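You operate a simulated robot arm through the tools that you are given. There is no shell and no other tool. Be economical: measure what you need, move in short steps, check, and stop when the job is done.

The job below is to be done with a simulated two-armed robot. You get a single attempt, and the scene is never put back.

JOB
Hold each bar and rub its burr off, then gauge the cream one.
Fine: use the rubbing block and put it back; the cream bar ends standing in the pocket of the orange gauge. What is to be rubbed or washed off counts as gone when no trace of it is left.

Only the result counts: the job must be done as asked and must still hold three seconds after the hand-in. Knocking over, shifting, dropping, spilling or breaking anything else fails it.

ROBOT AND FRAMES
Two 6-joint arms with two-finger parallel grippers on one trunk, on a base that drives. Base frame: it is fixed to the floor where the robot stands at the start and does not move with it; the origin is under the middle of the robot, x ahead of it, y to its left, z up. Readings come in m, degrees, newtons and seconds.
The left shoulder is at the start at [0.06, 0.187, 1.247], the right one opposite. With the tool pointing down near the work surface each hand reaches from about 0.1 to 0.58 m from the robot's upright axis, wherever it stands, measured 20 degrees to its own side. Places, roughly: pocket of the orange gauge [0.5, 0.8, 0.8]. Payload 1.57 kg a hand.
The tool frame of a hand sits at the grasp point between the pads (the TCP): z along the fingers, y along the line on which they close. The tips reach 0.03 m beyond it. Largest opening 0.11 m; finger width 0.024, thickness 0.012; the body of the gripper, 0.048 by 0.112 m, starts 0.078 m behind the TCP.
Orientation is told as [roll, pitch, yaw] about the base's x, y, z axes, in that order, counted from this pose: with the fingers straight down and closing along the base's y, the tool's x points along the base's -x, its y along +y and its z along -z.

CONTROLS
- The arms move only by the tool nudge_tool. It takes "left_rows", "right_rows" or both (then of equal length, played together; a hand with none holds still); each is a list of rows, each a list of 3 entries, a list of its own where there are three numbers: the turn, a rotation vector about the tool's x, y, z in degrees, then the shift along the tool's x, y, z in cm, then the opening, from 0 (shut) to 1 (fully open). In form: [[[wx, wy, wz], [tx, ty, tz], jaw], ...]. A call has 1 to 10 rows; each row shifts and turns the commanded pose from where the row before left it, along the tool's axes as they then stand. Each row takes 0.2 s and may step no farther than 0.05 m and 8.6 degrees from the row before; otherwise, or with a gripper value out of range, the whole call is refused. Where a pose cannot be reached the arm comes as near as it can. A force on the tool above 40 N (or 10 N above the force at the start of the call, whichever is more), or a blocked arm, ends the call early, and 0.2 s more pass. The fingers move at their own pace (about 0.153 m/s each) and stop on an object; they squeeze with about 27 N. The grip force told is the motor's: it shows also when the fingers shut on nothing. Time passes only in rows, and 0.2 s behind the last, so rows that do not move let the fingers close. The reply holds the time, the measured pose of the TCP, the force on the tool along the base axes, the opening and the grip force, in the units named above and with some noise, with the torque about the TCP (base axes, N m) and any sound that the robot's microphone picked up.
- Cameras (640 x 400 px; columns grow to the right, rows downward): "scene" is now at [0.0061, 0.0278, 1.7798]; the picture's right is [0.38, -0.92, 0.00], its down [-0.76, -0.31, -0.57] and it looks along [0.53, 0.22, -0.82] (base axes); focal length 288 px, centre (320, 200). "left" rides on the left gripper at [0.07, -0.016, -0.141] in its tool frame; the picture's right is [0.23, 0.97, 0.00], its down [-0.86, 0.20, -0.48] and it looks along [-0.47, 0.11, 0.88] (tool axes); focal length 222 px, centre (320, 200). "right" rides on the right gripper at [0.07, 0.016, -0.141] in its tool frame; the picture's right is [-0.23, 0.97, 0.00], its down [-0.86, -0.20, -0.48] and it looks along [-0.47, -0.11, 0.88] (tool axes); focal length 222 px, centre (320, 200). There is no depth. A picture from a camera that has moved, and an enlarged one, comes with that camera's place and axes in the base frame and with its lens.
- grab_frame(camera): a new picture of that camera. It takes no simulated time.
- raise_lower(by): slides the trunk up (or, below 0, down) by that many m; the arms and the scene camera ride with it, the base frame stays. It gives what a move gives, with no picture.
- base_move(legs): drives the robot by 1 to 6 legs, each [ahead, left, turn to the left] in m, m and degrees, along the robot's own axes; the way and the turn of a leg run together, so that a leg with both is an arc; at most 1.5 m and 180 degrees a leg. The arms and the cameras ride along, it lands a little off, and it stops where it bumps. It gives what a move gives.
- pan_tilt(pan, tilt): turns the head with the scene camera to pan (to the left, within 86 degrees either way) and tilt (down, from -29 to 69), counted from straight ahead of the robot. It gives what a move gives.
- inspect(camera, box): a new picture of the part [left, top, right, bottom] of that camera's present view, enlarged. It takes no simulated time.
- finish_job(): hands the job in; it is judged then, once.

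Work in short steps. Places have to be worked out from the pictures, the camera data and where the tool is seen: move nearer, look again, correct. Check each grasp and each placing, and mend what went wrong. You have 120 turns and 100 pictures in all, those below and enlarged ones among them. Open the grippers and draw the arms clear of the work before you hand the job in, unless the task says otherwise; then end with one line.

The tools are called after "Call:" as a command line: name --argument value ..., lists and objects as JSON in quotes. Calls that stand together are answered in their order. nudge_tool: Moves the arms, as the interface text tells. Its arguments: {"type":"object","properties":{"left_rows":{"type":"array"},"right_rows":{"type":"array"}},"required":[]} The other tools are called the same way: raise_lower (by) slides the trunk up or down; base_move (legs) drives the base; pan_tilt (pan, tilt) turns the head that bears the scene camera; grab_frame (camera) takes a picture; inspect (camera, box) takes an enlarged picture of a part of a camera's view; finish_job () hands the job in.

At the start:

```text
t: 0.0
left_ee_pos: [0.318, 0.3135, 1.349]
left_tool_rot: [-0.1, 0.0, 0.0]
left_contact_force: [0.5, 0.0, -0.6]
left_ft_torque: [0.02, 0.03, 0.04]
left_opening: 0.1101
left_finger_force: 0.0
right_ee_pos: [0.4063, 0.0191, 1.3589]
right_tool_rot: [0.1, -0.1, 0.0]
right_contact_force: [0.0, -0.8, 0.2]
right_ft_torque: [-0.02, -0.02, 0.0]
right_opening: 0.1099
right_finger_force: 0.1
trunk travel left (down, up): [-0.875, 0.115]
robot x, y, heading: [-0.0031, 0.0004, 0.3]
head pan, tilt: [22.4, 55.3]
```

scene: 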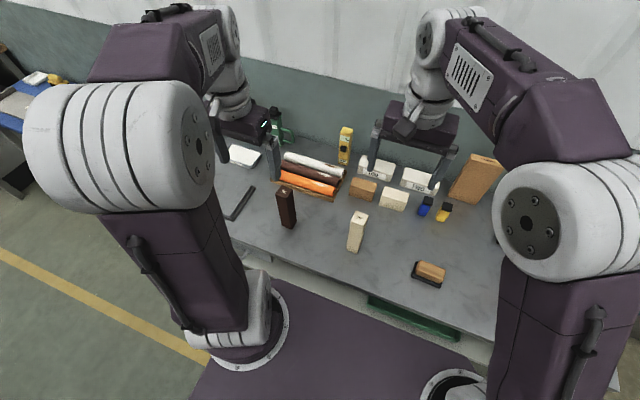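
right: 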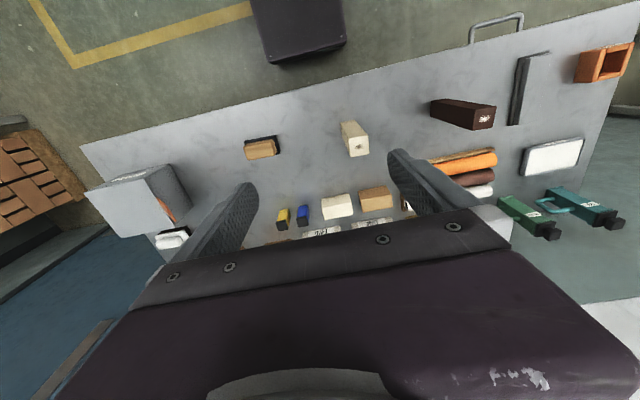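
left: 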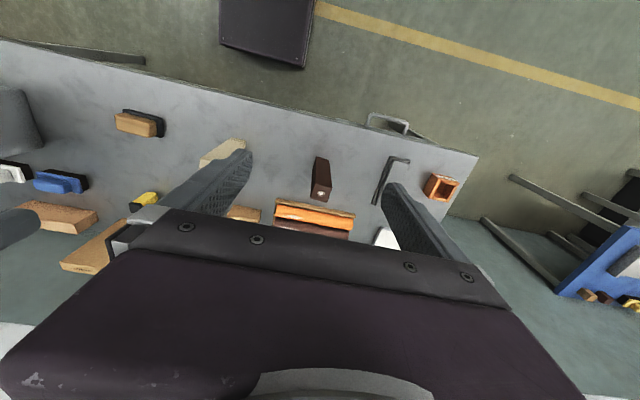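

I start with enlarged views of the bars and the rubbing block to identify things.

Call:
inspect --camera "scene" --box '[200, 120, 520, 320]'

Call:
inspect --camera "right" --box '[220, 20, 640, 260]'

Call:
inspect --camera "left" --box '[80, 80, 480, 280]'

```text
2.00 times, centred on (360, 220) of scene
camera zoom: at [0.0061, 0.0278, 1.7798], right [0.38, -0.92, 0.0], down [-0.76, -0.31, -0.57], along [0.53, 0.22, -0.82], focal length 577 px, centre (240, 160)
```

zoom: 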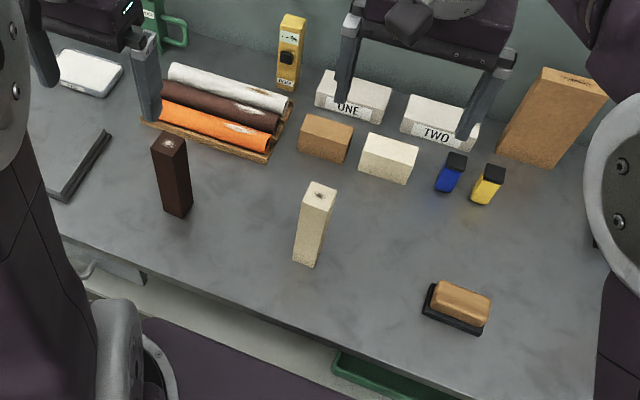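

```text
1.52 times, centred on (430, 140) of right
camera zoom: at [0.3374, 0.0347, 1.5003], right [0.22, 0.97, 0.0], down [0.86, -0.2, 0.48], along [0.47, -0.11, -0.88], focal length 338 px, centre (152, 291)
```

zoom: 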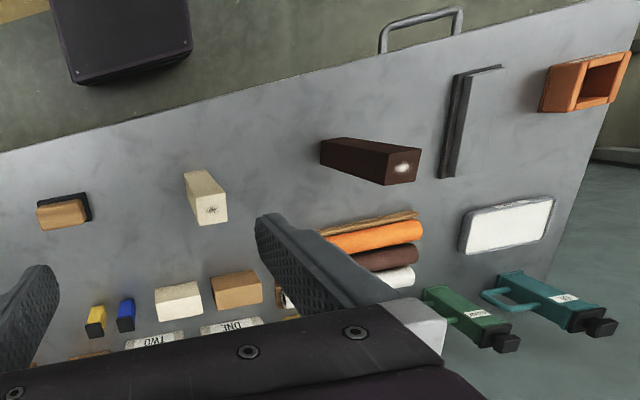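

```text
1.60 times, centred on (280, 180) of left
camera zoom: at [0.2481, 0.2962, 1.4898], right [-0.23, 0.97, 0.0], down [0.86, 0.2, 0.48], along [0.47, 0.11, -0.88], focal length 355 px, centre (384, 232)
```

zoom: 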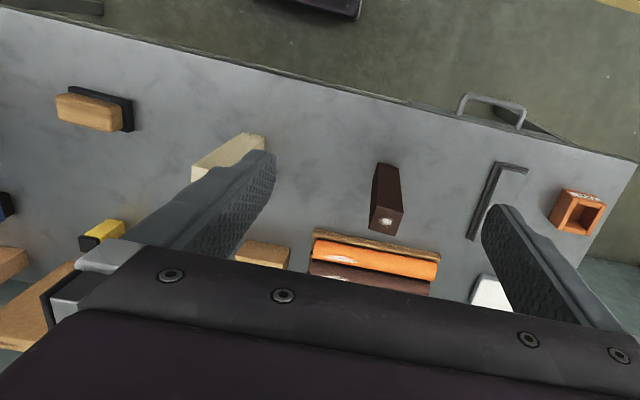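

The bars stand near (0.49, 0.36) (dark) and (0.485, 0.09) (cream), tops about z 1.0. The rubbing block is near (0.47, -0.17), top about 0.86. I move the right hand above the block and look.

Call:
nudge_tool --right_rows '[[[0, 0, 0], [-0.6, -1.9, 3.0], 1], [[0, 0, 0], [-0.6, -1.9, 3.0], 1], [[0, 0, 0], [-0.6, -1.9, 3.0], 1], [[0, 0, 0], [-0.6, -1.9, 3.0], 1], [[0, 0, 0], [-0.6, -1.9, 3.0], 1], [[0, 0, 0], [-0.6, -1.9, 3.0], 1], [[0, 0, 0], [-0.6, -1.9, 3.0], 1], [[0, 0, 0], [-0.6, -1.9, 3.0], 1], [[0, 0, 0], [-0.6, -1.9, 3.0], 1], [[0, 0, 0], [-0.6, -1.9, 3.0], 1]]'

Call:
grab_frame --camera "right"

Call:
grab_frame --camera "scene"

```text
t: 2.2
left_ee_pos: [0.3198, 0.3116, 1.3488]
left_tool_rot: [0.0, 0.1, 0.0]
left_contact_force: [-0.6, -0.9, 0.3]
left_ft_torque: [0.01, -0.04, 0.02]
left_opening: 0.1099
left_finger_force: 0.0
right_ee_pos: [0.4662, -0.1719, 1.0576]
right_tool_rot: [0.0, 0.0, 0.2]
right_contact_force: [0.4, 0.4, -0.5]
right_ft_torque: [0.02, 0.03, 0.01]
right_opening: 0.1104
right_finger_force: 0.0
trunk travel left (down, up): [-0.875, 0.115]
robot x, y, heading: [0.0003, 0.0017, 0.2]
head pan, tilt: [22.4, 55.3]
```

```text
93 pictures are left
camera right: at [0.3983, -0.1558, 1.199], right [0.22, 0.97, 0.0], down [0.86, -0.2, 0.48], along [0.47, -0.11, -0.88], focal length 222 px, centre (320, 200)
```

right: 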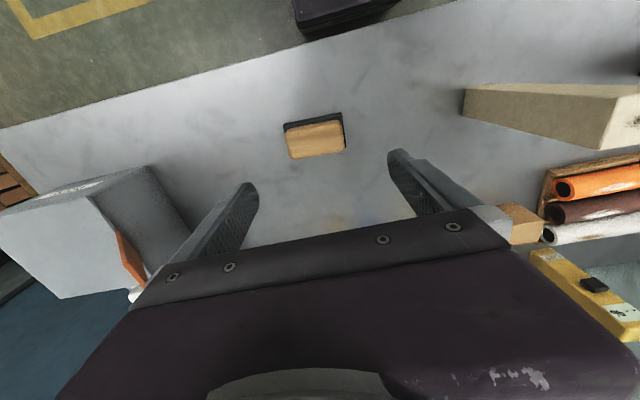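

```text
92 pictures are left
camera scene: at [0.0074, 0.0267, 1.7798], right [0.38, -0.92, 0.0], down [-0.76, -0.31, -0.57], along [0.53, 0.22, -0.82], focal length 288 px, centre (320, 200)
```

scene: 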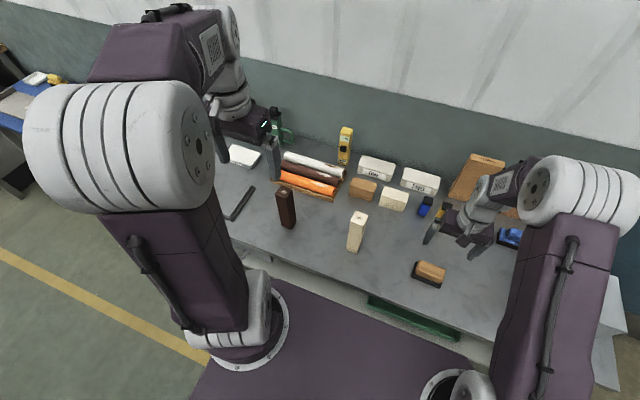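

Call:
inspect --camera "right" --box '[260, 90, 380, 180]'

Call:
inspect --camera "scene" --box '[390, 240, 470, 300]'

```text
4.44 times, centred on (320, 135) of right
camera zoom: at [0.3983, -0.1558, 1.199], right [0.22, 0.97, 0.0], down [0.86, -0.2, 0.48], along [0.47, -0.11, -0.88], focal length 987 px, centre (320, 489)
```

zoom: 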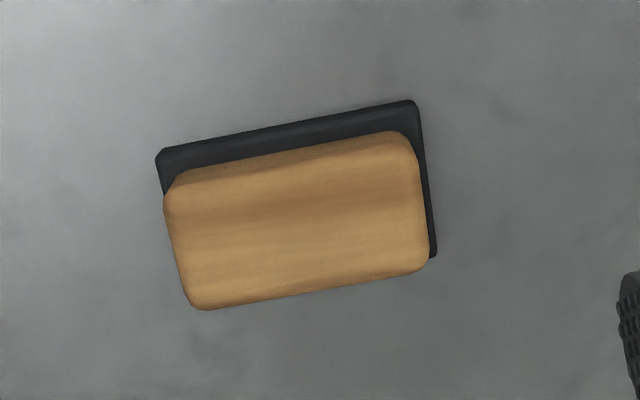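

```text
6.67 times, centred on (430, 270) of scene
camera zoom: at [0.0074, 0.0267, 1.7798], right [0.38, -0.92, 0.0], down [-0.76, -0.31, -0.57], along [0.53, 0.22, -0.82], focal length 1922 px, centre (-413, -267)
```

zoom: 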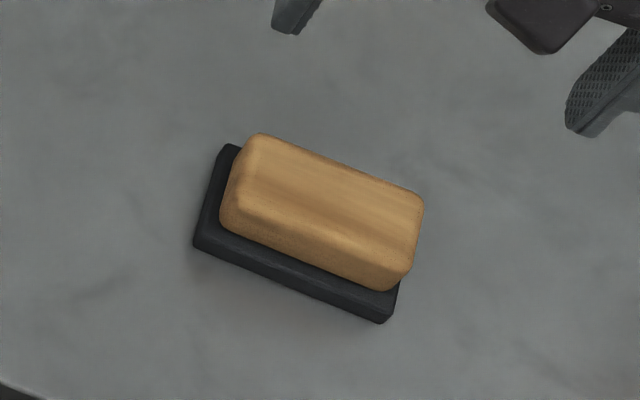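

Block's long axis lies along y, wood about 0.085 × 0.047, centre about (0.483, -0.181). I'll grip it along y; descend part way and check.

Call:
nudge_tool --right_rows '[[[0, 0, 0], [-0.5, -0.3, 3.5], 1], [[0, 0, 0], [-0.5, -0.3, 3.5], 1], [[0, 0, 0], [-0.4, -0.2, 3.5], 1], [[0, 0, 0], [-0.3, -0.1, 3.0], 1]]'

Call:
grab_frame --camera "right"

Call:
inspect --camera "scene" --box '[370, 200, 530, 300]'

```text
t: 3.2
left_ee_pos: [0.3198, 0.3122, 1.3489]
left_tool_rot: [0.0, -0.1, 0.0]
left_contact_force: [0.0, 1.4, 0.6]
left_ft_torque: [-0.07, -0.01, -0.05]
left_opening: 0.1099
left_finger_force: 0.0
right_ee_pos: [0.484, -0.1799, 0.9237]
right_tool_rot: [0.1, 0.0, 0.1]
right_contact_force: [0.0, -1.0, -0.3]
right_ft_torque: [0.04, 0.03, 0.0]
right_opening: 0.1101
right_finger_force: 0.1
trunk travel left (down, up): [-0.875, 0.115]
robot x, y, heading: [0.0011, -0.0033, -0.1]
head pan, tilt: [22.4, 55.3]
```

```text
89 pictures are left
camera right: at [0.4154, -0.1633, 1.0649], right [0.22, 0.97, 0.0], down [0.86, -0.2, 0.48], along [0.47, -0.11, -0.88], focal length 222 px, centre (320, 200)
```

right: 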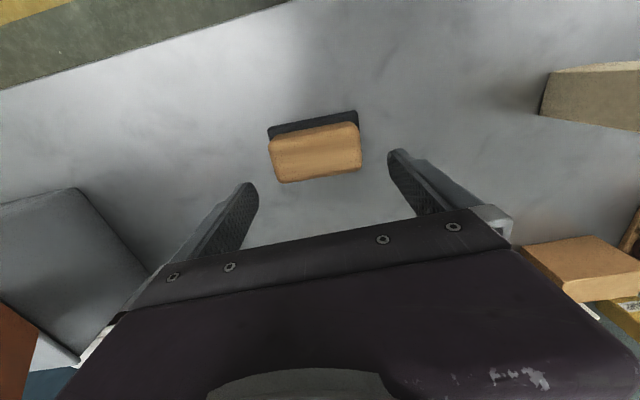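

```text
4.00 times, centred on (450, 250) of scene
camera zoom: at [0.0068, 0.0279, 1.7798], right [0.38, -0.92, 0.0], down [-0.76, -0.31, -0.57], along [0.53, 0.22, -0.82], focal length 1153 px, centre (-200, 0)
```

zoom: 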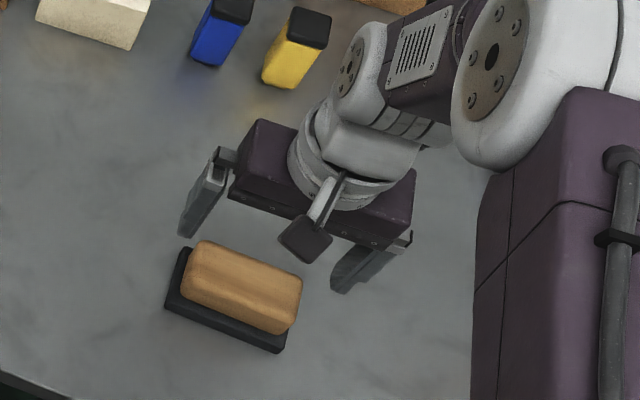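

Call:
nudge_tool --right_rows '[[[0, 0, 0], [0, -0.2, 2.5], 1], [[0, 0, 0], [0, -0.1, 2.5], 1], [[0, 0, 0], [0, 0, 2.0], 1]]'

Call:
grab_frame --camera "right"

Call:
inspect --camera "scene" --box '[370, 220, 498, 300]'

```text
t: 4.0
left_ee_pos: [0.3189, 0.3126, 1.3488]
left_tool_rot: [0.0, 0.0, 0.0]
left_contact_force: [0.6, 0.2, -0.6]
left_ft_torque: [0.03, 0.03, 0.01]
left_opening: 0.11
left_finger_force: 0.1
right_ee_pos: [0.4837, -0.1831, 0.8537]
right_tool_rot: [0.1, 0.0, 0.2]
right_contact_force: [0.7, 0.7, -0.5]
right_ft_torque: [-0.03, 0.01, 0.04]
right_opening: 0.1101
right_finger_force: 0.1
trunk travel left (down, up): [-0.875, 0.115]
robot x, y, heading: [0.0017, -0.0038, -0.1]
head pan, tilt: [22.4, 55.3]
```

```text
87 pictures are left
camera right: at [0.4161, -0.1663, 0.9946], right [0.22, 0.97, 0.0], down [0.86, -0.2, 0.48], along [0.47, -0.11, -0.88], focal length 222 px, centre (320, 200)
```

right: 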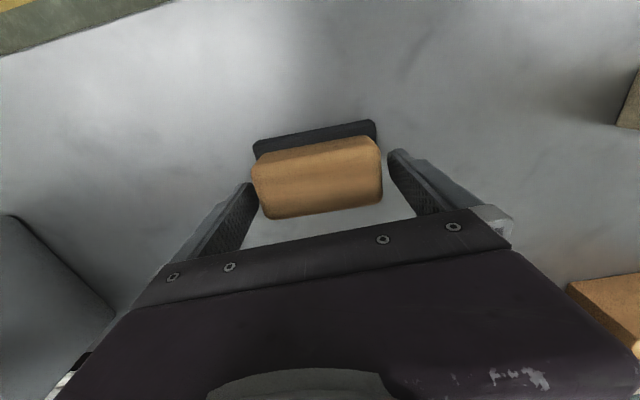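

```text
5.00 times, centred on (434, 260) of scene
camera zoom: at [0.0064, 0.0278, 1.7798], right [0.38, -0.92, 0.0], down [-0.76, -0.31, -0.57], along [0.53, 0.22, -0.82], focal length 1441 px, centre (-250, -100)
```

zoom: 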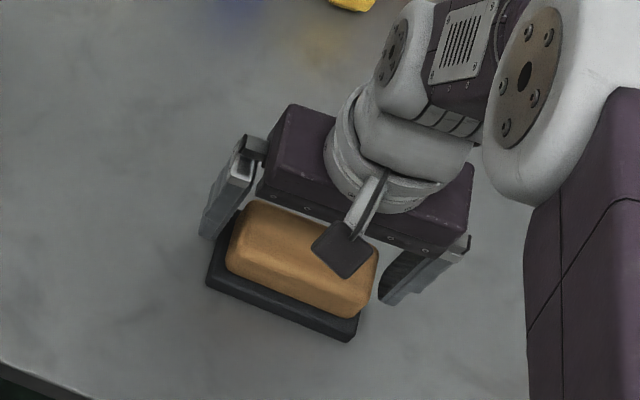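

Aligned well; descend 1.2 cm more and close.

Call:
nudge_tool --right_rows '[[[0, 0, 0], [0, 0, 1.2], 1], [[0, 0, 0], [0, 0, 0], 0.5], [[0, 0, 0], [0, 0, 0], 0.5], [[0, 0, 0], [0, 0, 0], 0.5]]'

Call:
inspect --camera "scene" --box '[370, 220, 498, 300]'

```text
t: 5.0
left_ee_pos: [0.3181, 0.3125, 1.3495]
left_tool_rot: [0.0, -0.1, 0.0]
left_contact_force: [0.0, 0.6, -0.7]
left_ft_torque: [0.0, -0.02, -0.01]
left_opening: 0.11
left_finger_force: 0.1
right_ee_pos: [0.4837, -0.1815, 0.8404]
right_tool_rot: [0.1, 0.0, 0.2]
right_contact_force: [-2.1, -1.3, 5.8]
right_ft_torque: [-0.09, 0.33, 0.0]
right_opening: 0.1003
right_finger_force: 27.3
trunk travel left (down, up): [-0.875, 0.115]
robot x, y, heading: [0.0006, -0.0008, -0.3]
head pan, tilt: [22.4, 55.3]
```

```text
5.00 times, centred on (434, 260) of scene
camera zoom: at [0.0049, 0.0278, 1.7798], right [0.38, -0.92, 0.0], down [-0.76, -0.31, -0.57], along [0.53, 0.22, -0.82], focal length 1441 px, centre (-250, -100)
```

zoom: 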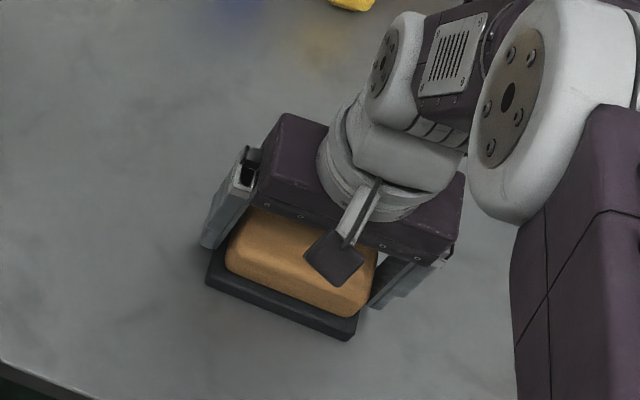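

The opening 0.100 m shows the tips caught the black base plate. Open, raise 1.2 cm, and close on the wood.

Call:
nudge_tool --right_rows '[[[0, 0, 0], [0, 0, 0], 1], [[0, 0, 0], [0, 0, -1.2], 1], [[0, 0, 0], [0, 0, 0], 0.5], [[0, 0, 0], [0, 0, 0], 0.5], [[0, 0, 0], [0, 0, 0], 0.5]]'

Call:
grab_frame --camera "right"

```text
t: 6.2
left_ee_pos: [0.3175, 0.3112, 1.3486]
left_tool_rot: [0.0, 0.0, 0.0]
left_contact_force: [0.1, 0.0, 0.1]
left_ft_torque: [0.01, -0.03, -0.01]
left_opening: 0.1102
left_finger_force: 0.1
right_ee_pos: [0.4835, -0.1816, 0.8518]
right_tool_rot: [0.1, -0.1, 0.0]
right_contact_force: [-0.1, 1.5, 0.0]
right_ft_torque: [-0.11, -0.05, -0.04]
right_opening: 0.0907
right_finger_force: 26.9
trunk travel left (down, up): [-0.875, 0.115]
robot x, y, heading: [0.006, 0.0031, 0.0]
head pan, tilt: [22.4, 55.3]
```

```text
84 pictures are left
camera right: at [0.4147, -0.1659, 0.9945], right [0.22, 0.97, 0.0], down [0.86, -0.2, 0.48], along [0.47, -0.11, -0.88], focal length 222 px, centre (320, 200)
```

right: 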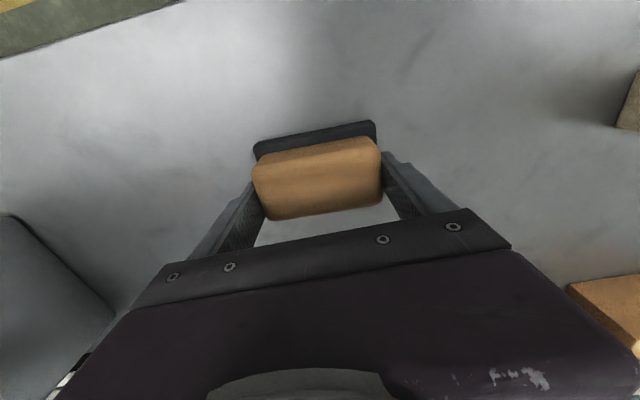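

Gripping the wood (0.0907 m). Lift 12 cm and check.

Call:
nudge_tool --right_rows '[[[0, 0, 0], [0, 0, -3], 0.5], [[0, 0, 0], [0, 0, -4], 0.5], [[0, 0, 0], [0, 0, -5], 0.5], [[0, 0, 0], [0, 0, -5], 0.5], [[0, 0, 0], [0, 0, -5], 0.5]]'

Call:
grab_frame --camera "right"

Call:
grab_frame --camera "scene"

```text
t: 7.4
left_ee_pos: [0.3171, 0.3134, 1.3479]
left_tool_rot: [0.0, -0.2, 0.0]
left_contact_force: [-0.7, -0.5, 0.6]
left_ft_torque: [0.02, -0.04, 0.03]
left_opening: 0.1099
left_finger_force: 0.1
right_ee_pos: [0.4804, -0.1813, 1.0751]
right_tool_rot: [0.0, 0.0, 0.1]
right_contact_force: [-1.0, 0.3, -3.4]
right_ft_torque: [0.03, 0.03, -0.02]
right_opening: 0.0903
right_finger_force: 26.9
trunk travel left (down, up): [-0.875, 0.115]
robot x, y, heading: [-0.0048, -0.0009, 0.2]
head pan, tilt: [22.4, 55.3]
```

```text
83 pictures are left
camera right: at [0.4125, -0.166, 1.2156], right [0.22, 0.97, 0.0], down [0.86, -0.2, 0.48], along [0.47, -0.11, -0.88], focal length 222 px, centre (320, 200)
```

right: 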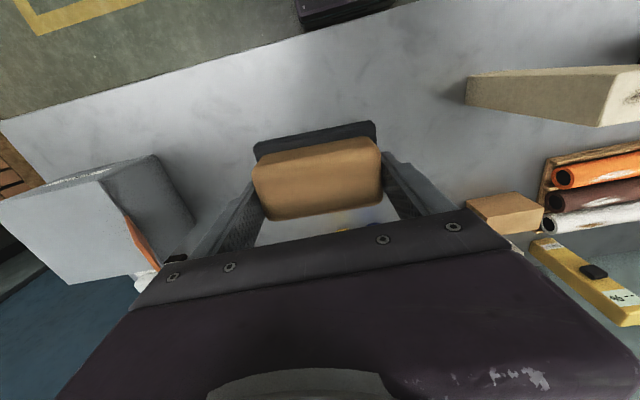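

```text
82 pictures are left
camera scene: at [0.0048, 0.0283, 1.7797], right [0.38, -0.92, 0.0], down [-0.76, -0.31, -0.57], along [0.53, 0.22, -0.82], focal length 288 px, centre (320, 200)
```

scene: 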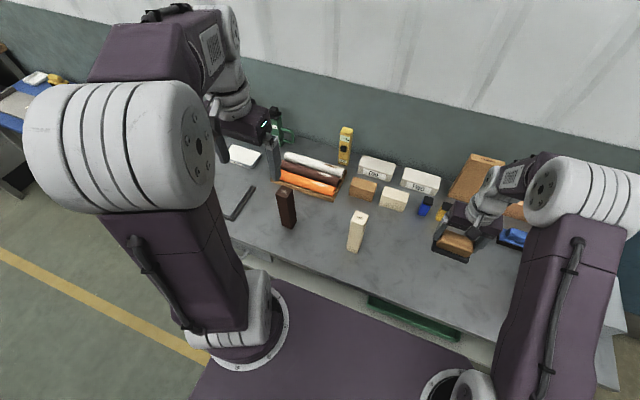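

Block held firmly. I raise the right hand well clear, then drive 0.25 m left so both hands reach the dark bar.

Call:
nudge_tool --right_rows '[[[0, 0, 0], [1, 0, -4.5], 0.5], [[0, 0, 0], [1, 0, -4.5], 0.5], [[0, 0, 0], [1, 0, -4.5], 0.5], [[0, 0, 0], [1, 0, -4.5], 0.5]]'

Call:
base_move --legs '[[0, 0.25, 0]]'

Call:
pan_tilt --pan 8 --tilt 58

Call:
grab_frame --camera "scene"

Call:
grab_frame --camera "left"

```text
t: 8.4
left_ee_pos: [0.3173, 0.3129, 1.3485]
left_tool_rot: [0.1, 0.1, 0.0]
left_contact_force: [-0.3, -0.4, 0.6]
left_ft_torque: [0.03, 0.0, -0.01]
left_opening: 0.11
left_finger_force: 0.1
right_ee_pos: [0.4403, -0.1845, 1.257]
right_tool_rot: [0.1, 0.1, 0.1]
right_contact_force: [-0.6, 0.4, -2.8]
right_ft_torque: [0.01, -0.03, 0.0]
right_opening: 0.0905
right_finger_force: 27.4
trunk travel left (down, up): [-0.875, 0.115]
robot x, y, heading: [-0.0009, 0.0029, 0.0]
head pan, tilt: [22.4, 55.3]
```

```text
t: 10.2
left_ee_pos: [0.3184, 0.5572, 1.3497]
left_tool_rot: [0.3, 0.1, 0.2]
left_contact_force: [-0.6, 1.3, 0.7]
left_ft_torque: [0.04, -0.01, -0.01]
left_opening: 0.1099
left_finger_force: 0.1
right_ee_pos: [0.443, 0.0625, 1.2566]
right_tool_rot: [0.2, -0.1, 0.4]
right_contact_force: [-0.2, 0.1, -2.5]
right_ft_torque: [0.04, -0.03, 0.02]
right_opening: 0.0908
right_finger_force: 27.5
trunk travel left (down, up): [-0.875, 0.115]
robot x, y, heading: [0.0023, 0.2445, 0.4]
head pan, tilt: [22.4, 55.3]
```

```text
t: 11.0
left_ee_pos: [0.3175, 0.5604, 1.3494]
left_tool_rot: [0.0, 0.0, 0.2]
left_contact_force: [-0.2, 0.2, 0.2]
left_ft_torque: [-0.01, -0.02, 0.0]
left_opening: 0.1099
left_finger_force: 0.1
right_ee_pos: [0.4423, 0.0648, 1.2555]
right_tool_rot: [0.0, 0.1, 0.2]
right_contact_force: [0.4, 0.4, -2.1]
right_ft_torque: [-0.02, -0.02, -0.01]
right_opening: 0.0906
right_finger_force: 26.7
trunk travel left (down, up): [-0.875, 0.115]
robot x, y, heading: [0.0014, 0.2468, -0.1]
head pan, tilt: [8.0, 58.0]
```

```text
81 pictures are left
camera scene: at [0.0078, 0.2578, 1.7765], right [0.14, -0.99, 0.0], down [-0.84, -0.12, -0.53], along [0.52, 0.08, -0.85], focal length 288 px, centre (320, 200)
```

scene: 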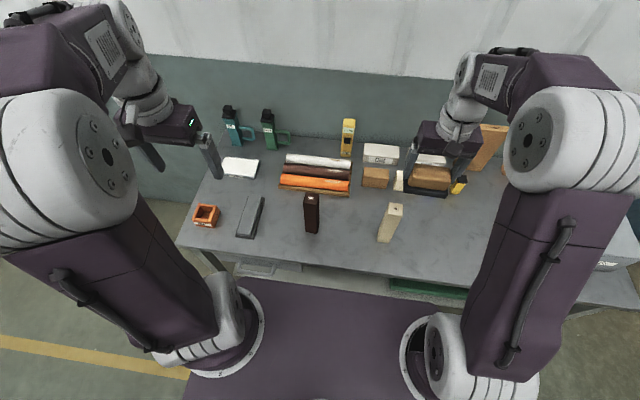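

```text
80 pictures are left
camera left: at [0.2468, 0.5445, 1.4897], right [-0.23, 0.97, 0.0], down [0.85, 0.2, 0.48], along [0.47, 0.11, -0.88], focal length 222 px, centre (320, 200)
```

left: 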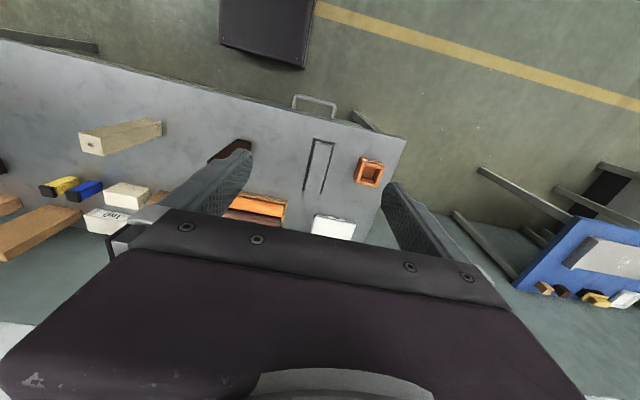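

Call:
inspect --camera "scene" --box '[180, 170, 420, 260]'

```text
2.67 times, centred on (300, 215) of scene
camera zoom: at [0.0078, 0.2578, 1.7765], right [0.14, -0.99, 0.0], down [-0.84, -0.12, -0.53], along [0.52, 0.08, -0.85], focal length 769 px, centre (373, 160)
```

zoom: 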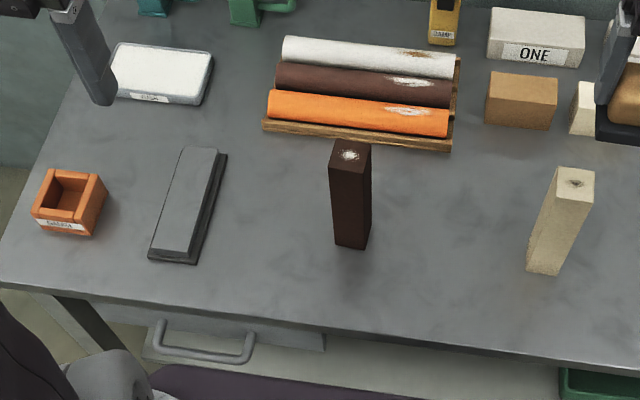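

Before rubbing I check the grey slab, in case it is a rival rubbing tool.

Call:
inspect --camera "left" --box '[280, 120, 400, 220]'

Call:
inspect --camera "scene" --box '[180, 190, 280, 250]'

```text
4.00 times, centred on (340, 170) of left
camera zoom: at [0.2468, 0.5445, 1.4897], right [-0.23, 0.97, 0.0], down [0.85, 0.2, 0.48], along [0.47, 0.11, -0.88], focal length 888 px, centre (240, 320)
```

zoom: 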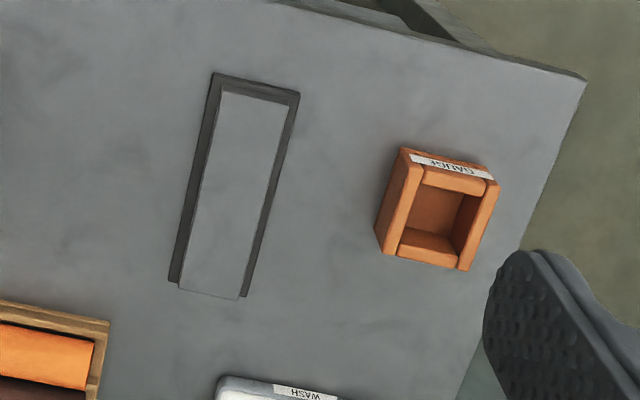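

```text
6.40 times, centred on (230, 220) of scene
camera zoom: at [0.0078, 0.2578, 1.7765], right [0.14, -0.99, 0.0], down [-0.84, -0.12, -0.53], along [0.52, 0.08, -0.85], focal length 1845 px, centre (896, 72)
```

zoom: 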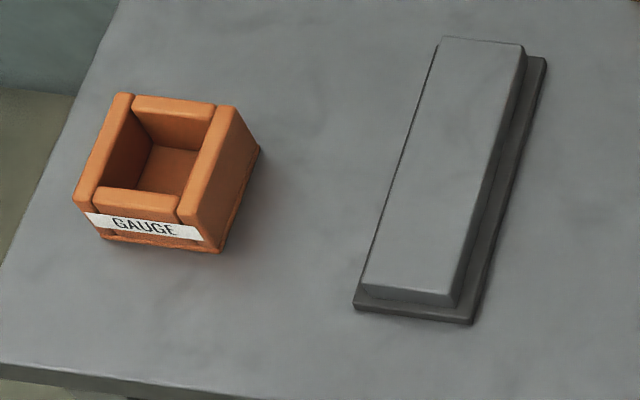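

The grey slab is a sharpening stone; the wood-and-black block is the rubbing block. Now I bring the left hand toward the dark bar, high, then tip it to horizontal.

Call:
nudge_tool --left_rows '[[[0, 0, 0], [-2.2, -3.0, 2.2], 1], [[0, 0, 0], [-2.2, -3.0, 2.2], 1], [[0, 0, 0], [-2.2, -3.0, 2.2], 1], [[0, 0, 0], [-2.2, -3.0, 2.2], 1], [[0, 0, 0], [-2.2, -3.0, 2.2], 1], [[0, 0, 0], [-2.2, -3.0, 2.2], 1]]'

Call:
nudge_tool --left_rows '[[[0, -8.3, 0], [0, 0, 0], 1], [[0, -8.3, 0], [0, 0, 0], 1], [[0, -8.3, 0], [0, 0, 0], 1], [[0, -8.3, 0], [0, 0, 0], 1], [[0, -8.3, 0], [0, 0, 0], 1], [[0, -8.3, 0], [0, 0, 0], 1], [[0, -8.3, 0], [0, 0, 0], 1], [[0, -8.3, 0], [0, 0, 0], 1], [[0, -8.3, 0], [0, 0, 0], 1]]'

Call:
grab_frame --camera "scene"

```text
t: 12.4
left_ee_pos: [0.4535, 0.3796, 1.2157]
left_tool_rot: [0.1, 0.1, 0.2]
left_contact_force: [-0.4, -0.6, -0.4]
left_ft_torque: [-0.01, -0.01, -0.02]
left_opening: 0.1099
left_finger_force: 0.2
right_ee_pos: [0.4434, 0.0636, 1.2565]
right_tool_rot: [0.0, 0.1, 0.3]
right_contact_force: [0.2, 0.4, -3.1]
right_ft_torque: [0.0, -0.04, 0.01]
right_opening: 0.0905
right_finger_force: 27.3
trunk travel left (down, up): [-0.875, 0.115]
robot x, y, heading: [0.001, 0.248, -0.1]
head pan, tilt: [8.0, 58.0]
```

```text
t: 14.4
left_ee_pos: [0.4942, 0.3999, 1.2284]
left_tool_rot: [17.5, -67.3, -12.4]
left_contact_force: [-0.4, -0.4, 0.5]
left_ft_torque: [0.0, 0.0, -0.02]
left_opening: 0.1101
left_finger_force: 0.1
left hand out of reach, approached as far as the arm can: row 4, 5, 6, 7, 8, 9
right_ee_pos: [0.4441, 0.0648, 1.256]
right_tool_rot: [0.1, 0.1, 0.3]
right_contact_force: [0.3, 0.1, -3.4]
right_ft_torque: [0.02, -0.04, -0.08]
right_opening: 0.0904
right_finger_force: 27.3
trunk travel left (down, up): [-0.875, 0.115]
robot x, y, heading: [0.0003, 0.2493, 0.3]
head pan, tilt: [8.0, 58.0]
```

```text
76 pictures are left
camera scene: at [0.0085, 0.257, 1.7765], right [0.14, -0.99, 0.0], down [-0.84, -0.12, -0.53], along [0.52, 0.08, -0.85], focal length 288 px, centre (320, 200)
```

scene: 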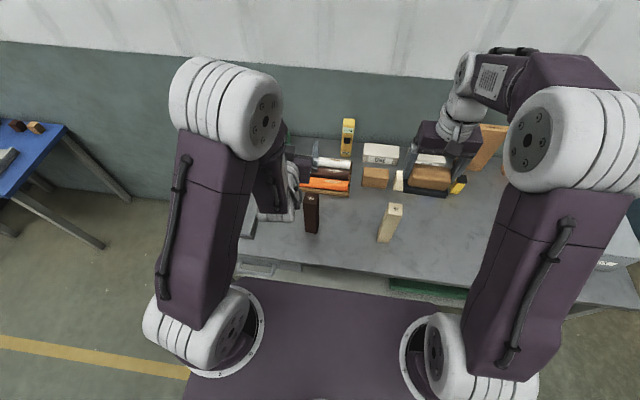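

Approaching from the front is too folded for this arm. I'll instead hold the bar from its left side (tool pointing to -y): first shift left, then yaw the hand by -90°.

Call:
nudge_tool --left_rows '[[[0, 0, 0], [0, 4, 0], 1], [[0, 0, 0], [0, 4, 0], 1], [[0, 0, 0], [0, 4, 0], 1], [[0, 0, 0], [0, 4, 0], 1], [[0, 0, 0], [0, 4, 0], 1]]'

Call:
nudge_tool --left_rows '[[[8.21, 0, 2.2], [1.0, 0, 0.27], 1], [[8.21, 0, 2.2], [1.0, 0, 0.27], 1], [[8.21, 0, 2.2], [1.0, 0, 0.27], 1], [[8.21, 0, 2.2], [1.0, 0, 0.27], 1], [[8.21, 0, 2.2], [1.0, 0, 0.27], 1], [[8.21, 0, 2.2], [1.0, 0, 0.27], 1], [[8.21, 0, 2.2], [1.0, 0, 0.27], 1], [[8.21, 0, 2.2], [1.0, 0, 0.27], 1], [[8.21, 0, 2.2], [1.0, 0, 0.27], 1], [[8.21, 0, 2.2], [1.0, 0, 0.27], 1]]'

Call:
grab_frame --camera "scene"

```text
t: 15.6
left_ee_pos: [0.5018, 0.4247, 1.2437]
left_tool_rot: [15.8, -67.9, -10.5]
left_contact_force: [-0.8, 0.7, 0.3]
left_ft_torque: [0.0, -0.01, 0.01]
left_opening: 0.11
left_finger_force: 0.0
left hand out of reach, approached as far as the arm can: row 1, 2, 3, 4, 5
right_ee_pos: [0.4426, 0.0653, 1.2564]
right_tool_rot: [0.1, 0.0, 0.3]
right_contact_force: [-0.2, -0.1, -3.4]
right_ft_torque: [0.0, -0.02, 0.0]
right_opening: 0.0908
right_finger_force: 27.2
trunk travel left (down, up): [-0.875, 0.115]
robot x, y, heading: [0.0016, 0.2457, 0.3]
head pan, tilt: [8.0, 58.0]
```

```text
t: 17.8
left_ee_pos: [0.2114, 0.0384, 1.2966]
left_tool_rot: [-0.1, -63.3, -62.4]
left_contact_force: [33.3, 33.0, 11.6]
left_ft_torque: [-0.79, 2.76, -5.81]
left_opening: 0.1098
left_finger_force: 0.0
left hand out of reach, approached as far as the arm can: row 1, 2, 3, 4, 5, 6, 7, 8, 9, 10
right_ee_pos: [0.4418, 0.0658, 1.2554]
right_tool_rot: [0.0, 0.0, 0.5]
right_contact_force: [0.0, -0.1, -2.9]
right_ft_torque: [0.04, -0.04, 0.02]
right_opening: 0.0903
right_finger_force: 26.7
trunk travel left (down, up): [-0.875, 0.115]
robot x, y, heading: [-0.0017, 0.247, 0.0]
head pan, tilt: [8.0, 58.0]
stopped in row 10 (left hand): the force on the tool passed its limit (the readings are from after the stop); the commanded pose is now the measured one
```

```text
75 pictures are left
camera scene: at [0.0068, 0.2573, 1.7765], right [0.14, -0.99, 0.0], down [-0.84, -0.12, -0.53], along [0.52, 0.08, -0.85], focal length 288 px, centre (320, 200)
```

scene: 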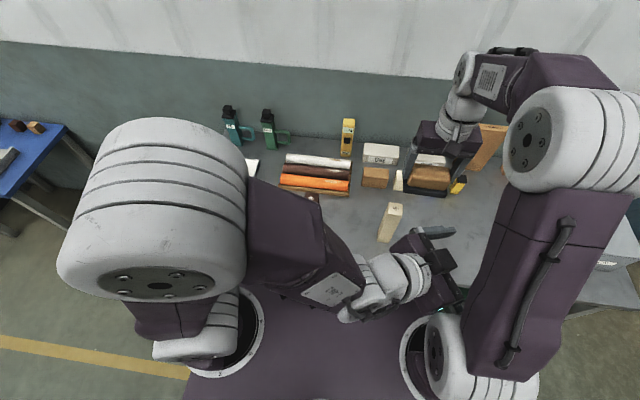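

The left arm swung through an unreachable configuration and touches the right arm. I move the right hand away to the right and the left off in +y, gently.

Call:
nudge_tool --right_rows '[[[0, 0, 0], [0, -3, 0], 0.5], [[0, 0, 0], [0, -3, 0], 0.5], [[0, 0, 0], [0, -3, 0], 0.5], [[0, 0, 0], [0, -3, 0], 0.5], [[0, 0, 0], [0, -3, 0], 0.5]]' --left_rows '[[[0, 0, 0], [0.8, 0.94, -1.57], 1], [[0, 0, 0], [0.8, 0.94, -1.57], 1], [[0, 0, 0], [0, 2, 0], 1], [[0, 0, 0], [0, 2, 0], 1], [[0, 0, 0], [0, 2, 0], 1]]'

Call:
grab_frame --camera "scene"

```text
t: 18.1
left_ee_pos: [0.2151, 0.0356, 1.2967]
left_tool_rot: [-0.2, -63.3, -62.0]
left_contact_force: [4.7, 4.8, 0.3]
left_ft_torque: [-0.18, 0.35, -0.89]
left_opening: 0.1101
left_finger_force: 0.1
left hand out of reach, approached as far as the arm can: row 1
right_ee_pos: [0.4437, 0.0534, 1.2562]
right_tool_rot: [0.1, 0.1, 0.6]
right_contact_force: [-0.2, -1.0, -2.2]
right_ft_torque: [0.03, 0.01, 0.04]
right_opening: 0.0906
right_finger_force: 26.9
trunk travel left (down, up): [-0.875, 0.115]
robot x, y, heading: [0.001, 0.2446, -0.0]
head pan, tilt: [8.0, 58.0]
stopped in row 1 (left hand): the force on the tool passed its limit (the readings are from after the stop); the commanded pose is now the measured one
```

```text
74 pictures are left
camera scene: at [0.0085, 0.2556, 1.7765], right [0.14, -0.99, 0.0], down [-0.84, -0.12, -0.53], along [0.52, 0.08, -0.85], focal length 288 px, centre (320, 200)
```

scene: 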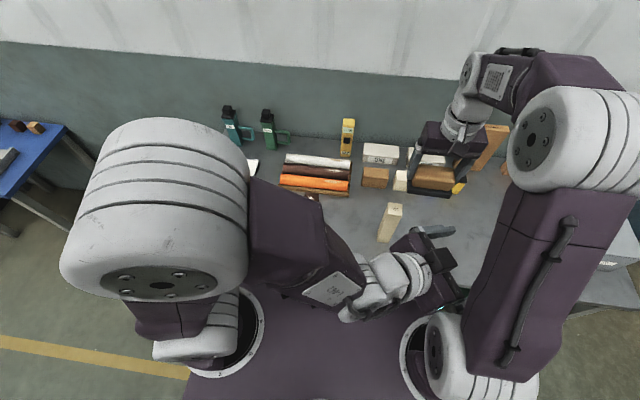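

Call:
nudge_tool --right_rows '[[[0, 0, 0], [0, -3, 0], 0.5], [[0, 0, 0], [0, -3, 0], 0.5], [[0, 0, 0], [0, -3, 0], 0.5], [[0, 0, 0], [0, -3, 0], 0.5], [[0, 0, 0], [0, -3, 0], 0.5], [[0, 0, 0], [0, -3, 0], 0.5]]'

Call:
nudge_tool --left_rows '[[[0, 0, 0], [0, 2, 0], 1], [[0, 0, 0], [0, 2, 0], 1], [[0, 0, 0], [0, 2, 0], 1], [[0, 0, 0], [0, 2, 0], 1], [[0, 0, 0], [0, 2, 0], 1]]'

Call:
grab_frame --camera "scene"

```text
t: 18.6
left_ee_pos: [0.2175, 0.0349, 1.2975]
left_tool_rot: [-0.5, -63.4, -61.3]
left_contact_force: [0.0, 0.6, 0.3]
left_ft_torque: [-0.02, 0.06, -0.16]
left_opening: 0.1099
left_finger_force: 0.1
right_ee_pos: [0.4444, 0.0191, 1.256]
right_tool_rot: [0.1, -0.1, 0.6]
right_contact_force: [0.9, -1.3, -3.2]
right_ft_torque: [0.02, 0.01, 0.0]
right_opening: 0.0904
right_finger_force: 27.3
trunk travel left (down, up): [-0.875, 0.115]
robot x, y, heading: [-0.0031, 0.247, 0.0]
head pan, tilt: [8.0, 58.0]
stopped in row 2 (left hand): the force on the tool passed its limit (the readings are from after the stop); the commanded pose is now the measured one
```

```text
t: 19.8
left_ee_pos: [0.2256, 0.0417, 1.303]
left_tool_rot: [-0.3, -63.3, -61.2]
left_contact_force: [-0.1, 0.2, -0.2]
left_ft_torque: [0.02, 0.02, 0.01]
left_opening: 0.11
left_finger_force: 0.1
left hand out of reach, approached as far as the arm can: row 1, 2, 3, 4, 5
right_ee_pos: [0.4446, 0.0205, 1.2549]
right_tool_rot: [0.0, 0.1, 0.7]
right_contact_force: [-0.3, 0.4, -3.0]
right_ft_torque: [-0.02, -0.02, -0.03]
right_opening: 0.0903
right_finger_force: 26.9
trunk travel left (down, up): [-0.875, 0.115]
robot x, y, heading: [-0.0002, 0.2463, 0.1]
head pan, tilt: [8.0, 58.0]
```

```text
73 pictures are left
camera scene: at [0.0078, 0.2566, 1.7765], right [0.14, -0.99, 0.0], down [-0.84, -0.12, -0.53], along [0.52, 0.08, -0.85], focal length 288 px, centre (320, 200)
```

scene: 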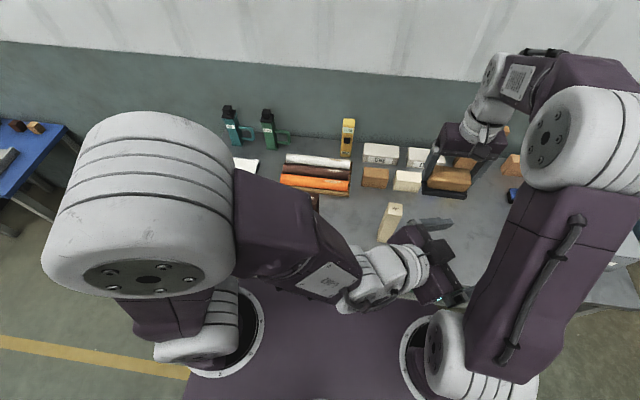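

Left is clear now. Move the right further right, then turn the left hand back to fingers-down (reachable orientation) step by step.

Call:
nudge_tool --right_rows '[[[0, 0, 0], [0, -3, 0], 0.5], [[0, 0, 0], [0, -3, 0], 0.5], [[0, 0, 0], [0, -3, 0], 0.5], [[0, 0, 0], [0, -3, 0], 0.5]]'

Call:
nudge_tool --left_rows '[[[0, 8, 0], [0, 0, 0], 1], [[0, 8, 0], [0, 0, 0], 1], [[0, 8, 0], [0, 0, 0], 1], [[0, 8, 0], [0, 0, 0], 1]]'

Call:
grab_frame --camera "scene"

```text
t: 20.8
left_ee_pos: [0.2274, 0.0412, 1.3043]
left_tool_rot: [-0.3, -63.4, -61.0]
left_contact_force: [15.4, -21.5, -12.1]
left_ft_torque: [0.11, -0.82, 1.56]
left_opening: 0.1068
left_finger_force: 0.1
right_ee_pos: [0.4462, -0.0994, 1.2568]
right_tool_rot: [0.1, 0.1, 0.6]
right_contact_force: [-0.4, -0.6, -2.4]
right_ft_torque: [0.0, 0.03, 0.02]
right_opening: 0.0903
right_finger_force: 26.5
trunk travel left (down, up): [-0.875, 0.115]
robot x, y, heading: [0.0007, 0.2482, 0.1]
head pan, tilt: [8.0, 58.0]
```

```text
t: 21.8
left_ee_pos: [0.2387, 0.0505, 1.3034]
left_tool_rot: [3.1, -46.7, -61.6]
left_contact_force: [-0.3, 0.4, 0.5]
left_ft_torque: [0.0, 0.0, -0.02]
left_opening: 0.1099
left_finger_force: 0.1
left hand out of reach, approached as far as the arm can: row 2, 3, 4
right_ee_pos: [0.4467, -0.0986, 1.257]
right_tool_rot: [-0.1, 0.0, 0.6]
right_contact_force: [0.4, 0.5, -2.8]
right_ft_torque: [-0.02, -0.04, -0.02]
right_opening: 0.0902
right_finger_force: 27.2
trunk travel left (down, up): [-0.875, 0.115]
robot x, y, heading: [-0.0033, 0.2455, 0.2]
head pan, tilt: [8.0, 58.0]
```

```text
72 pictures are left
camera scene: at [0.0076, 0.2574, 1.7765], right [0.14, -0.99, 0.0], down [-0.84, -0.12, -0.53], along [0.52, 0.08, -0.85], focal length 288 px, centre (320, 200)
```

scene: 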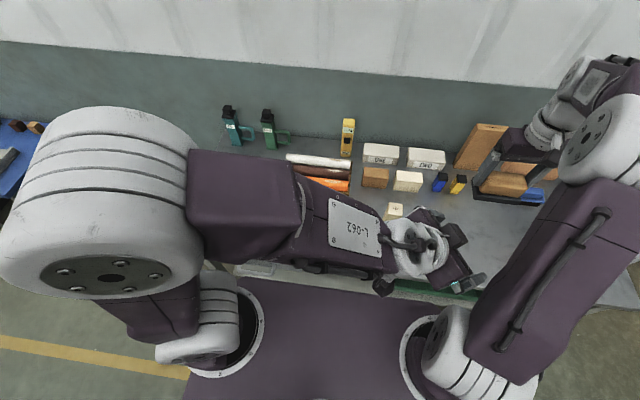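

Call:
nudge_tool --left_rows '[[[0, 8, 0], [0, 0, 0], 1], [[0, 8, 0], [0, 0, 0], 1], [[0, 8, 0], [0, 0, 0], 1], [[0, 7, 0], [0, 0, 0], 1], [[0, 0, 0], [0, 0, 0], 1]]'

Call:
grab_frame --camera "scene"

```text
t: 23.0
left_ee_pos: [0.2524, 0.0548, 1.3045]
left_tool_rot: [4.8, -25.5, -59.2]
left_contact_force: [-0.2, 0.3, -0.1]
left_ft_torque: [0.0, -0.01, -0.02]
left_opening: 0.1103
left_finger_force: 0.0
left hand out of reach, approached as far as the arm can: row 1, 2
right_ee_pos: [0.4462, -0.0983, 1.2563]
right_tool_rot: [0.0, 0.1, 0.7]
right_contact_force: [0.3, 0.1, -2.4]
right_ft_torque: [-0.02, 0.02, 0.01]
right_opening: 0.0903
right_finger_force: 26.9
trunk travel left (down, up): [-0.875, 0.115]
robot x, y, heading: [0.0009, 0.2462, -0.1]
head pan, tilt: [8.0, 58.0]
```

```text
71 pictures are left
camera scene: at [0.0077, 0.2571, 1.7765], right [0.14, -0.99, 0.0], down [-0.84, -0.12, -0.53], along [0.52, 0.08, -0.85], focal length 288 px, centre (320, 200)
```

scene: 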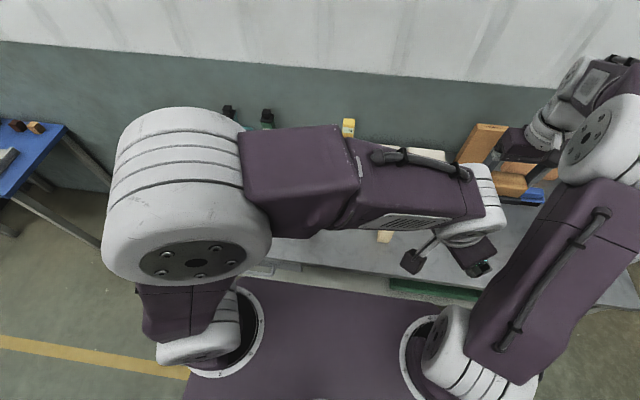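

Call:
nudge_tool --left_rows '[[[0, 0, 0], [0, 0, 0], 1], [[0, 0, 0], [0, 0, 0], 1], [[0, 0, 0], [0, 0, 0], 1], [[0, 0, 0], [0, 0, 0], 1]]'

```text
t: 24.0
left_ee_pos: [0.2539, 0.0519, 1.3043]
left_tool_rot: [4.8, -25.7, -59.1]
left_contact_force: [-1.1, -0.8, -0.5]
left_ft_torque: [-0.02, 0.01, -0.04]
left_opening: 0.1101
left_finger_force: 0.0
right_ee_pos: [0.4471, -0.0986, 1.2573]
right_tool_rot: [0.1, 0.0, 0.7]
right_contact_force: [-0.2, 0.2, -3.5]
right_ft_torque: [0.02, 0.01, -0.01]
right_opening: 0.0904
right_finger_force: 27.0
trunk travel left (down, up): [-0.875, 0.115]
robot x, y, heading: [-0.0002, 0.2486, 0.1]
head pan, tilt: [8.0, 58.0]
```

Commanded pose equals the measured one now. Move the left hand in +y toward its own side.

Call:
nudge_tool --left_rows '[[[0, 0, 0], [2.3, 1.55, -1.1], 1], [[0, 0, 0], [2.3, 1.55, -1.1], 1], [[0, 0, 0], [2.3, 1.55, -1.1], 1], [[0, 0, 0], [2.3, 1.55, -1.1], 1], [[0, 0, 0], [2.3, 1.55, -1.1], 1], [[0, 0, 0], [2.3, 1.55, -1.1], 1], [[0, 0, 0], [2.3, 1.55, -1.1], 1]]'

```text
t: 25.6
left_ee_pos: [0.265, 0.2459, 1.3019]
left_tool_rot: [4.9, -25.5, -59.1]
left_contact_force: [0.2, -0.1, -0.4]
left_ft_torque: [-0.03, 0.01, -0.02]
left_opening: 0.11
left_finger_force: 0.0
left hand out of reach, approached as far as the arm can: row 6, 7
right_ee_pos: [0.4475, -0.0987, 1.2569]
right_tool_rot: [0.1, -0.1, 0.6]
right_contact_force: [0.5, -0.4, -2.5]
right_ft_torque: [-0.01, 0.04, -0.04]
right_opening: 0.0901
right_finger_force: 27.1
trunk travel left (down, up): [-0.875, 0.115]
robot x, y, heading: [0.0012, 0.2455, 0.3]
head pan, tilt: [8.0, 58.0]
```

Call:
nudge_tool --left_rows '[[[0, 0, 0], [-1.4, 2.57, 0.67], 1], [[0, 0, 0], [-1.4, 2.57, 0.67], 1], [[0, 0, 0], [-1.4, 2.57, 0.67], 1], [[0, 0, 0], [-1.4, 2.57, 0.67], 1], [[0, 8.5, 0], [0, 0, 0], 1], [[0, 8.5, 0], [0, 0, 0], 1], [[0, 8.5, 0], [0, 0, 0], 1], [[0, 0, 0], [0, 0, 0], 1]]'

```text
t: 27.4
left_ee_pos: [0.3854, 0.2486, 1.3102]
left_tool_rot: [4.4, 0.0, -57.0]
left_contact_force: [0.3, 0.7, -0.2]
left_ft_torque: [-0.01, 0.01, 0.0]
left_opening: 0.1102
left_finger_force: 0.1
right_ee_pos: [0.446, -0.0988, 1.2581]
right_tool_rot: [0.0, 0.0, 0.6]
right_contact_force: [0.0, 0.3, -3.4]
right_ft_torque: [0.01, -0.03, 0.01]
right_opening: 0.0903
right_finger_force: 27.3
trunk travel left (down, up): [-0.875, 0.115]
robot x, y, heading: [0.0004, 0.2496, 0.1]
head pan, tilt: [8.0, 58.0]
```

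Recovered. New plan: centre the robot on the dark bar (drive 0.08 left), trunk down 0.1, then hold the bar from its left side with the wrist kept at comfortable reach.

Call:
base_move --legs '[[0, 0.08, 0]]'

Call:
nudge_tool --left_rows '[[[1.1, 0, 8.25], [0, 0, 0], 1], [[1.1, 0, 8.25], [0, 0, 0], 1], [[1.1, 0, 8.25], [0, 0, 0], 1], [[1.1, 0, 8.25], [0, 0, 0], 1], [[0, 0, 0], [3.5, 2.75, 0], 1], [[0, 0, 0], [3.5, 2.75, 0], 1], [[0, 0, 0], [3.5, 2.75, 0], 1], [[0, 0, 0], [3.5, 2.75, 0], 1]]'

Call:
raise_lower --by -0.1

Call:
grab_frame --camera "scene"

Call:
grab_frame --camera "left"

```text
t: 28.5
left_ee_pos: [0.3853, 0.319, 1.3088]
left_tool_rot: [4.6, 0.3, -57.1]
left_contact_force: [0.5, -0.5, 0.1]
left_ft_torque: [0.08, -0.04, 0.01]
left_opening: 0.1102
left_finger_force: 0.1
right_ee_pos: [0.4466, -0.0275, 1.2542]
right_tool_rot: [0.4, -0.1, 0.6]
right_contact_force: [0.8, 0.2, -3.4]
right_ft_torque: [0.09, -0.03, -0.04]
right_opening: 0.0904
right_finger_force: 27.3
trunk travel left (down, up): [-0.875, 0.115]
robot x, y, heading: [-0.0042, 0.3257, 0.1]
head pan, tilt: [8.0, 58.0]
```

```text
t: 30.3
left_ee_pos: [0.4962, 0.4678, 1.311]
left_tool_rot: [-0.5, 0.9, -90.1]
left_contact_force: [1.3, 0.2, -0.4]
left_ft_torque: [-0.02, 0.02, -0.01]
left_opening: 0.1102
left_finger_force: 0.0
right_ee_pos: [0.4464, -0.0189, 1.2579]
right_tool_rot: [0.0, 0.0, 0.6]
right_contact_force: [0.3, -0.5, -3.2]
right_ft_torque: [0.02, 0.0, 0.01]
right_opening: 0.0903
right_finger_force: 26.8
trunk travel left (down, up): [-0.875, 0.115]
robot x, y, heading: [-0.0009, 0.3272, 0.4]
head pan, tilt: [8.0, 58.0]
```

```text
t: 31.6
left_ee_pos: [0.4938, 0.4652, 1.2126]
left_tool_rot: [-0.4, 0.9, -90.0]
left_contact_force: [-0.5, 0.5, 0.5]
left_ft_torque: [0.01, 0.03, -0.03]
left_opening: 0.1099
left_finger_force: 0.0
right_ee_pos: [0.4462, -0.0192, 1.1561]
right_tool_rot: [0.0, 0.0, 0.5]
right_contact_force: [0.9, 0.2, -2.3]
right_ft_torque: [0.02, 0.0, 0.04]
right_opening: 0.09
right_finger_force: 27.0
trunk travel left (down, up): [-0.775, 0.215]
robot x, y, heading: [-0.0035, 0.323, 0.5]
head pan, tilt: [8.0, 58.0]
```

```text
70 pictures are left
camera scene: at [0.0076, 0.3361, 1.6765], right [0.14, -0.99, 0.0], down [-0.84, -0.12, -0.53], along [0.52, 0.08, -0.85], focal length 288 px, centre (320, 200)
```

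scene: 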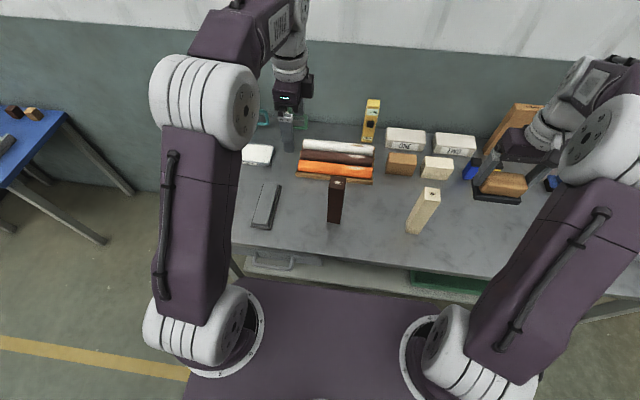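

```text
69 pictures are left
camera left: at [0.4782, 0.5332, 1.354], right [0.97, 0.23, 0.0], down [0.2, -0.86, 0.46], along [0.1, -0.45, -0.89], focal length 222 px, centre (320, 200)
```

left: 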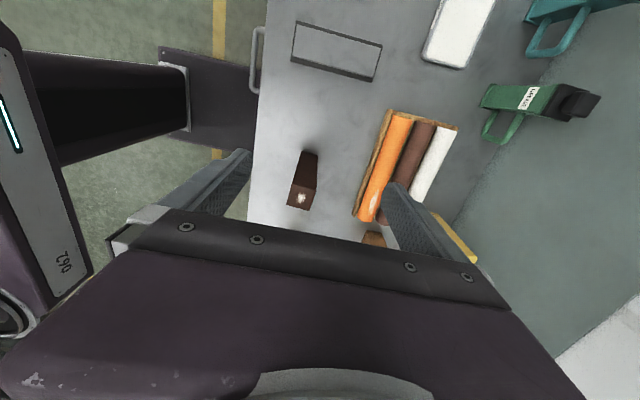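

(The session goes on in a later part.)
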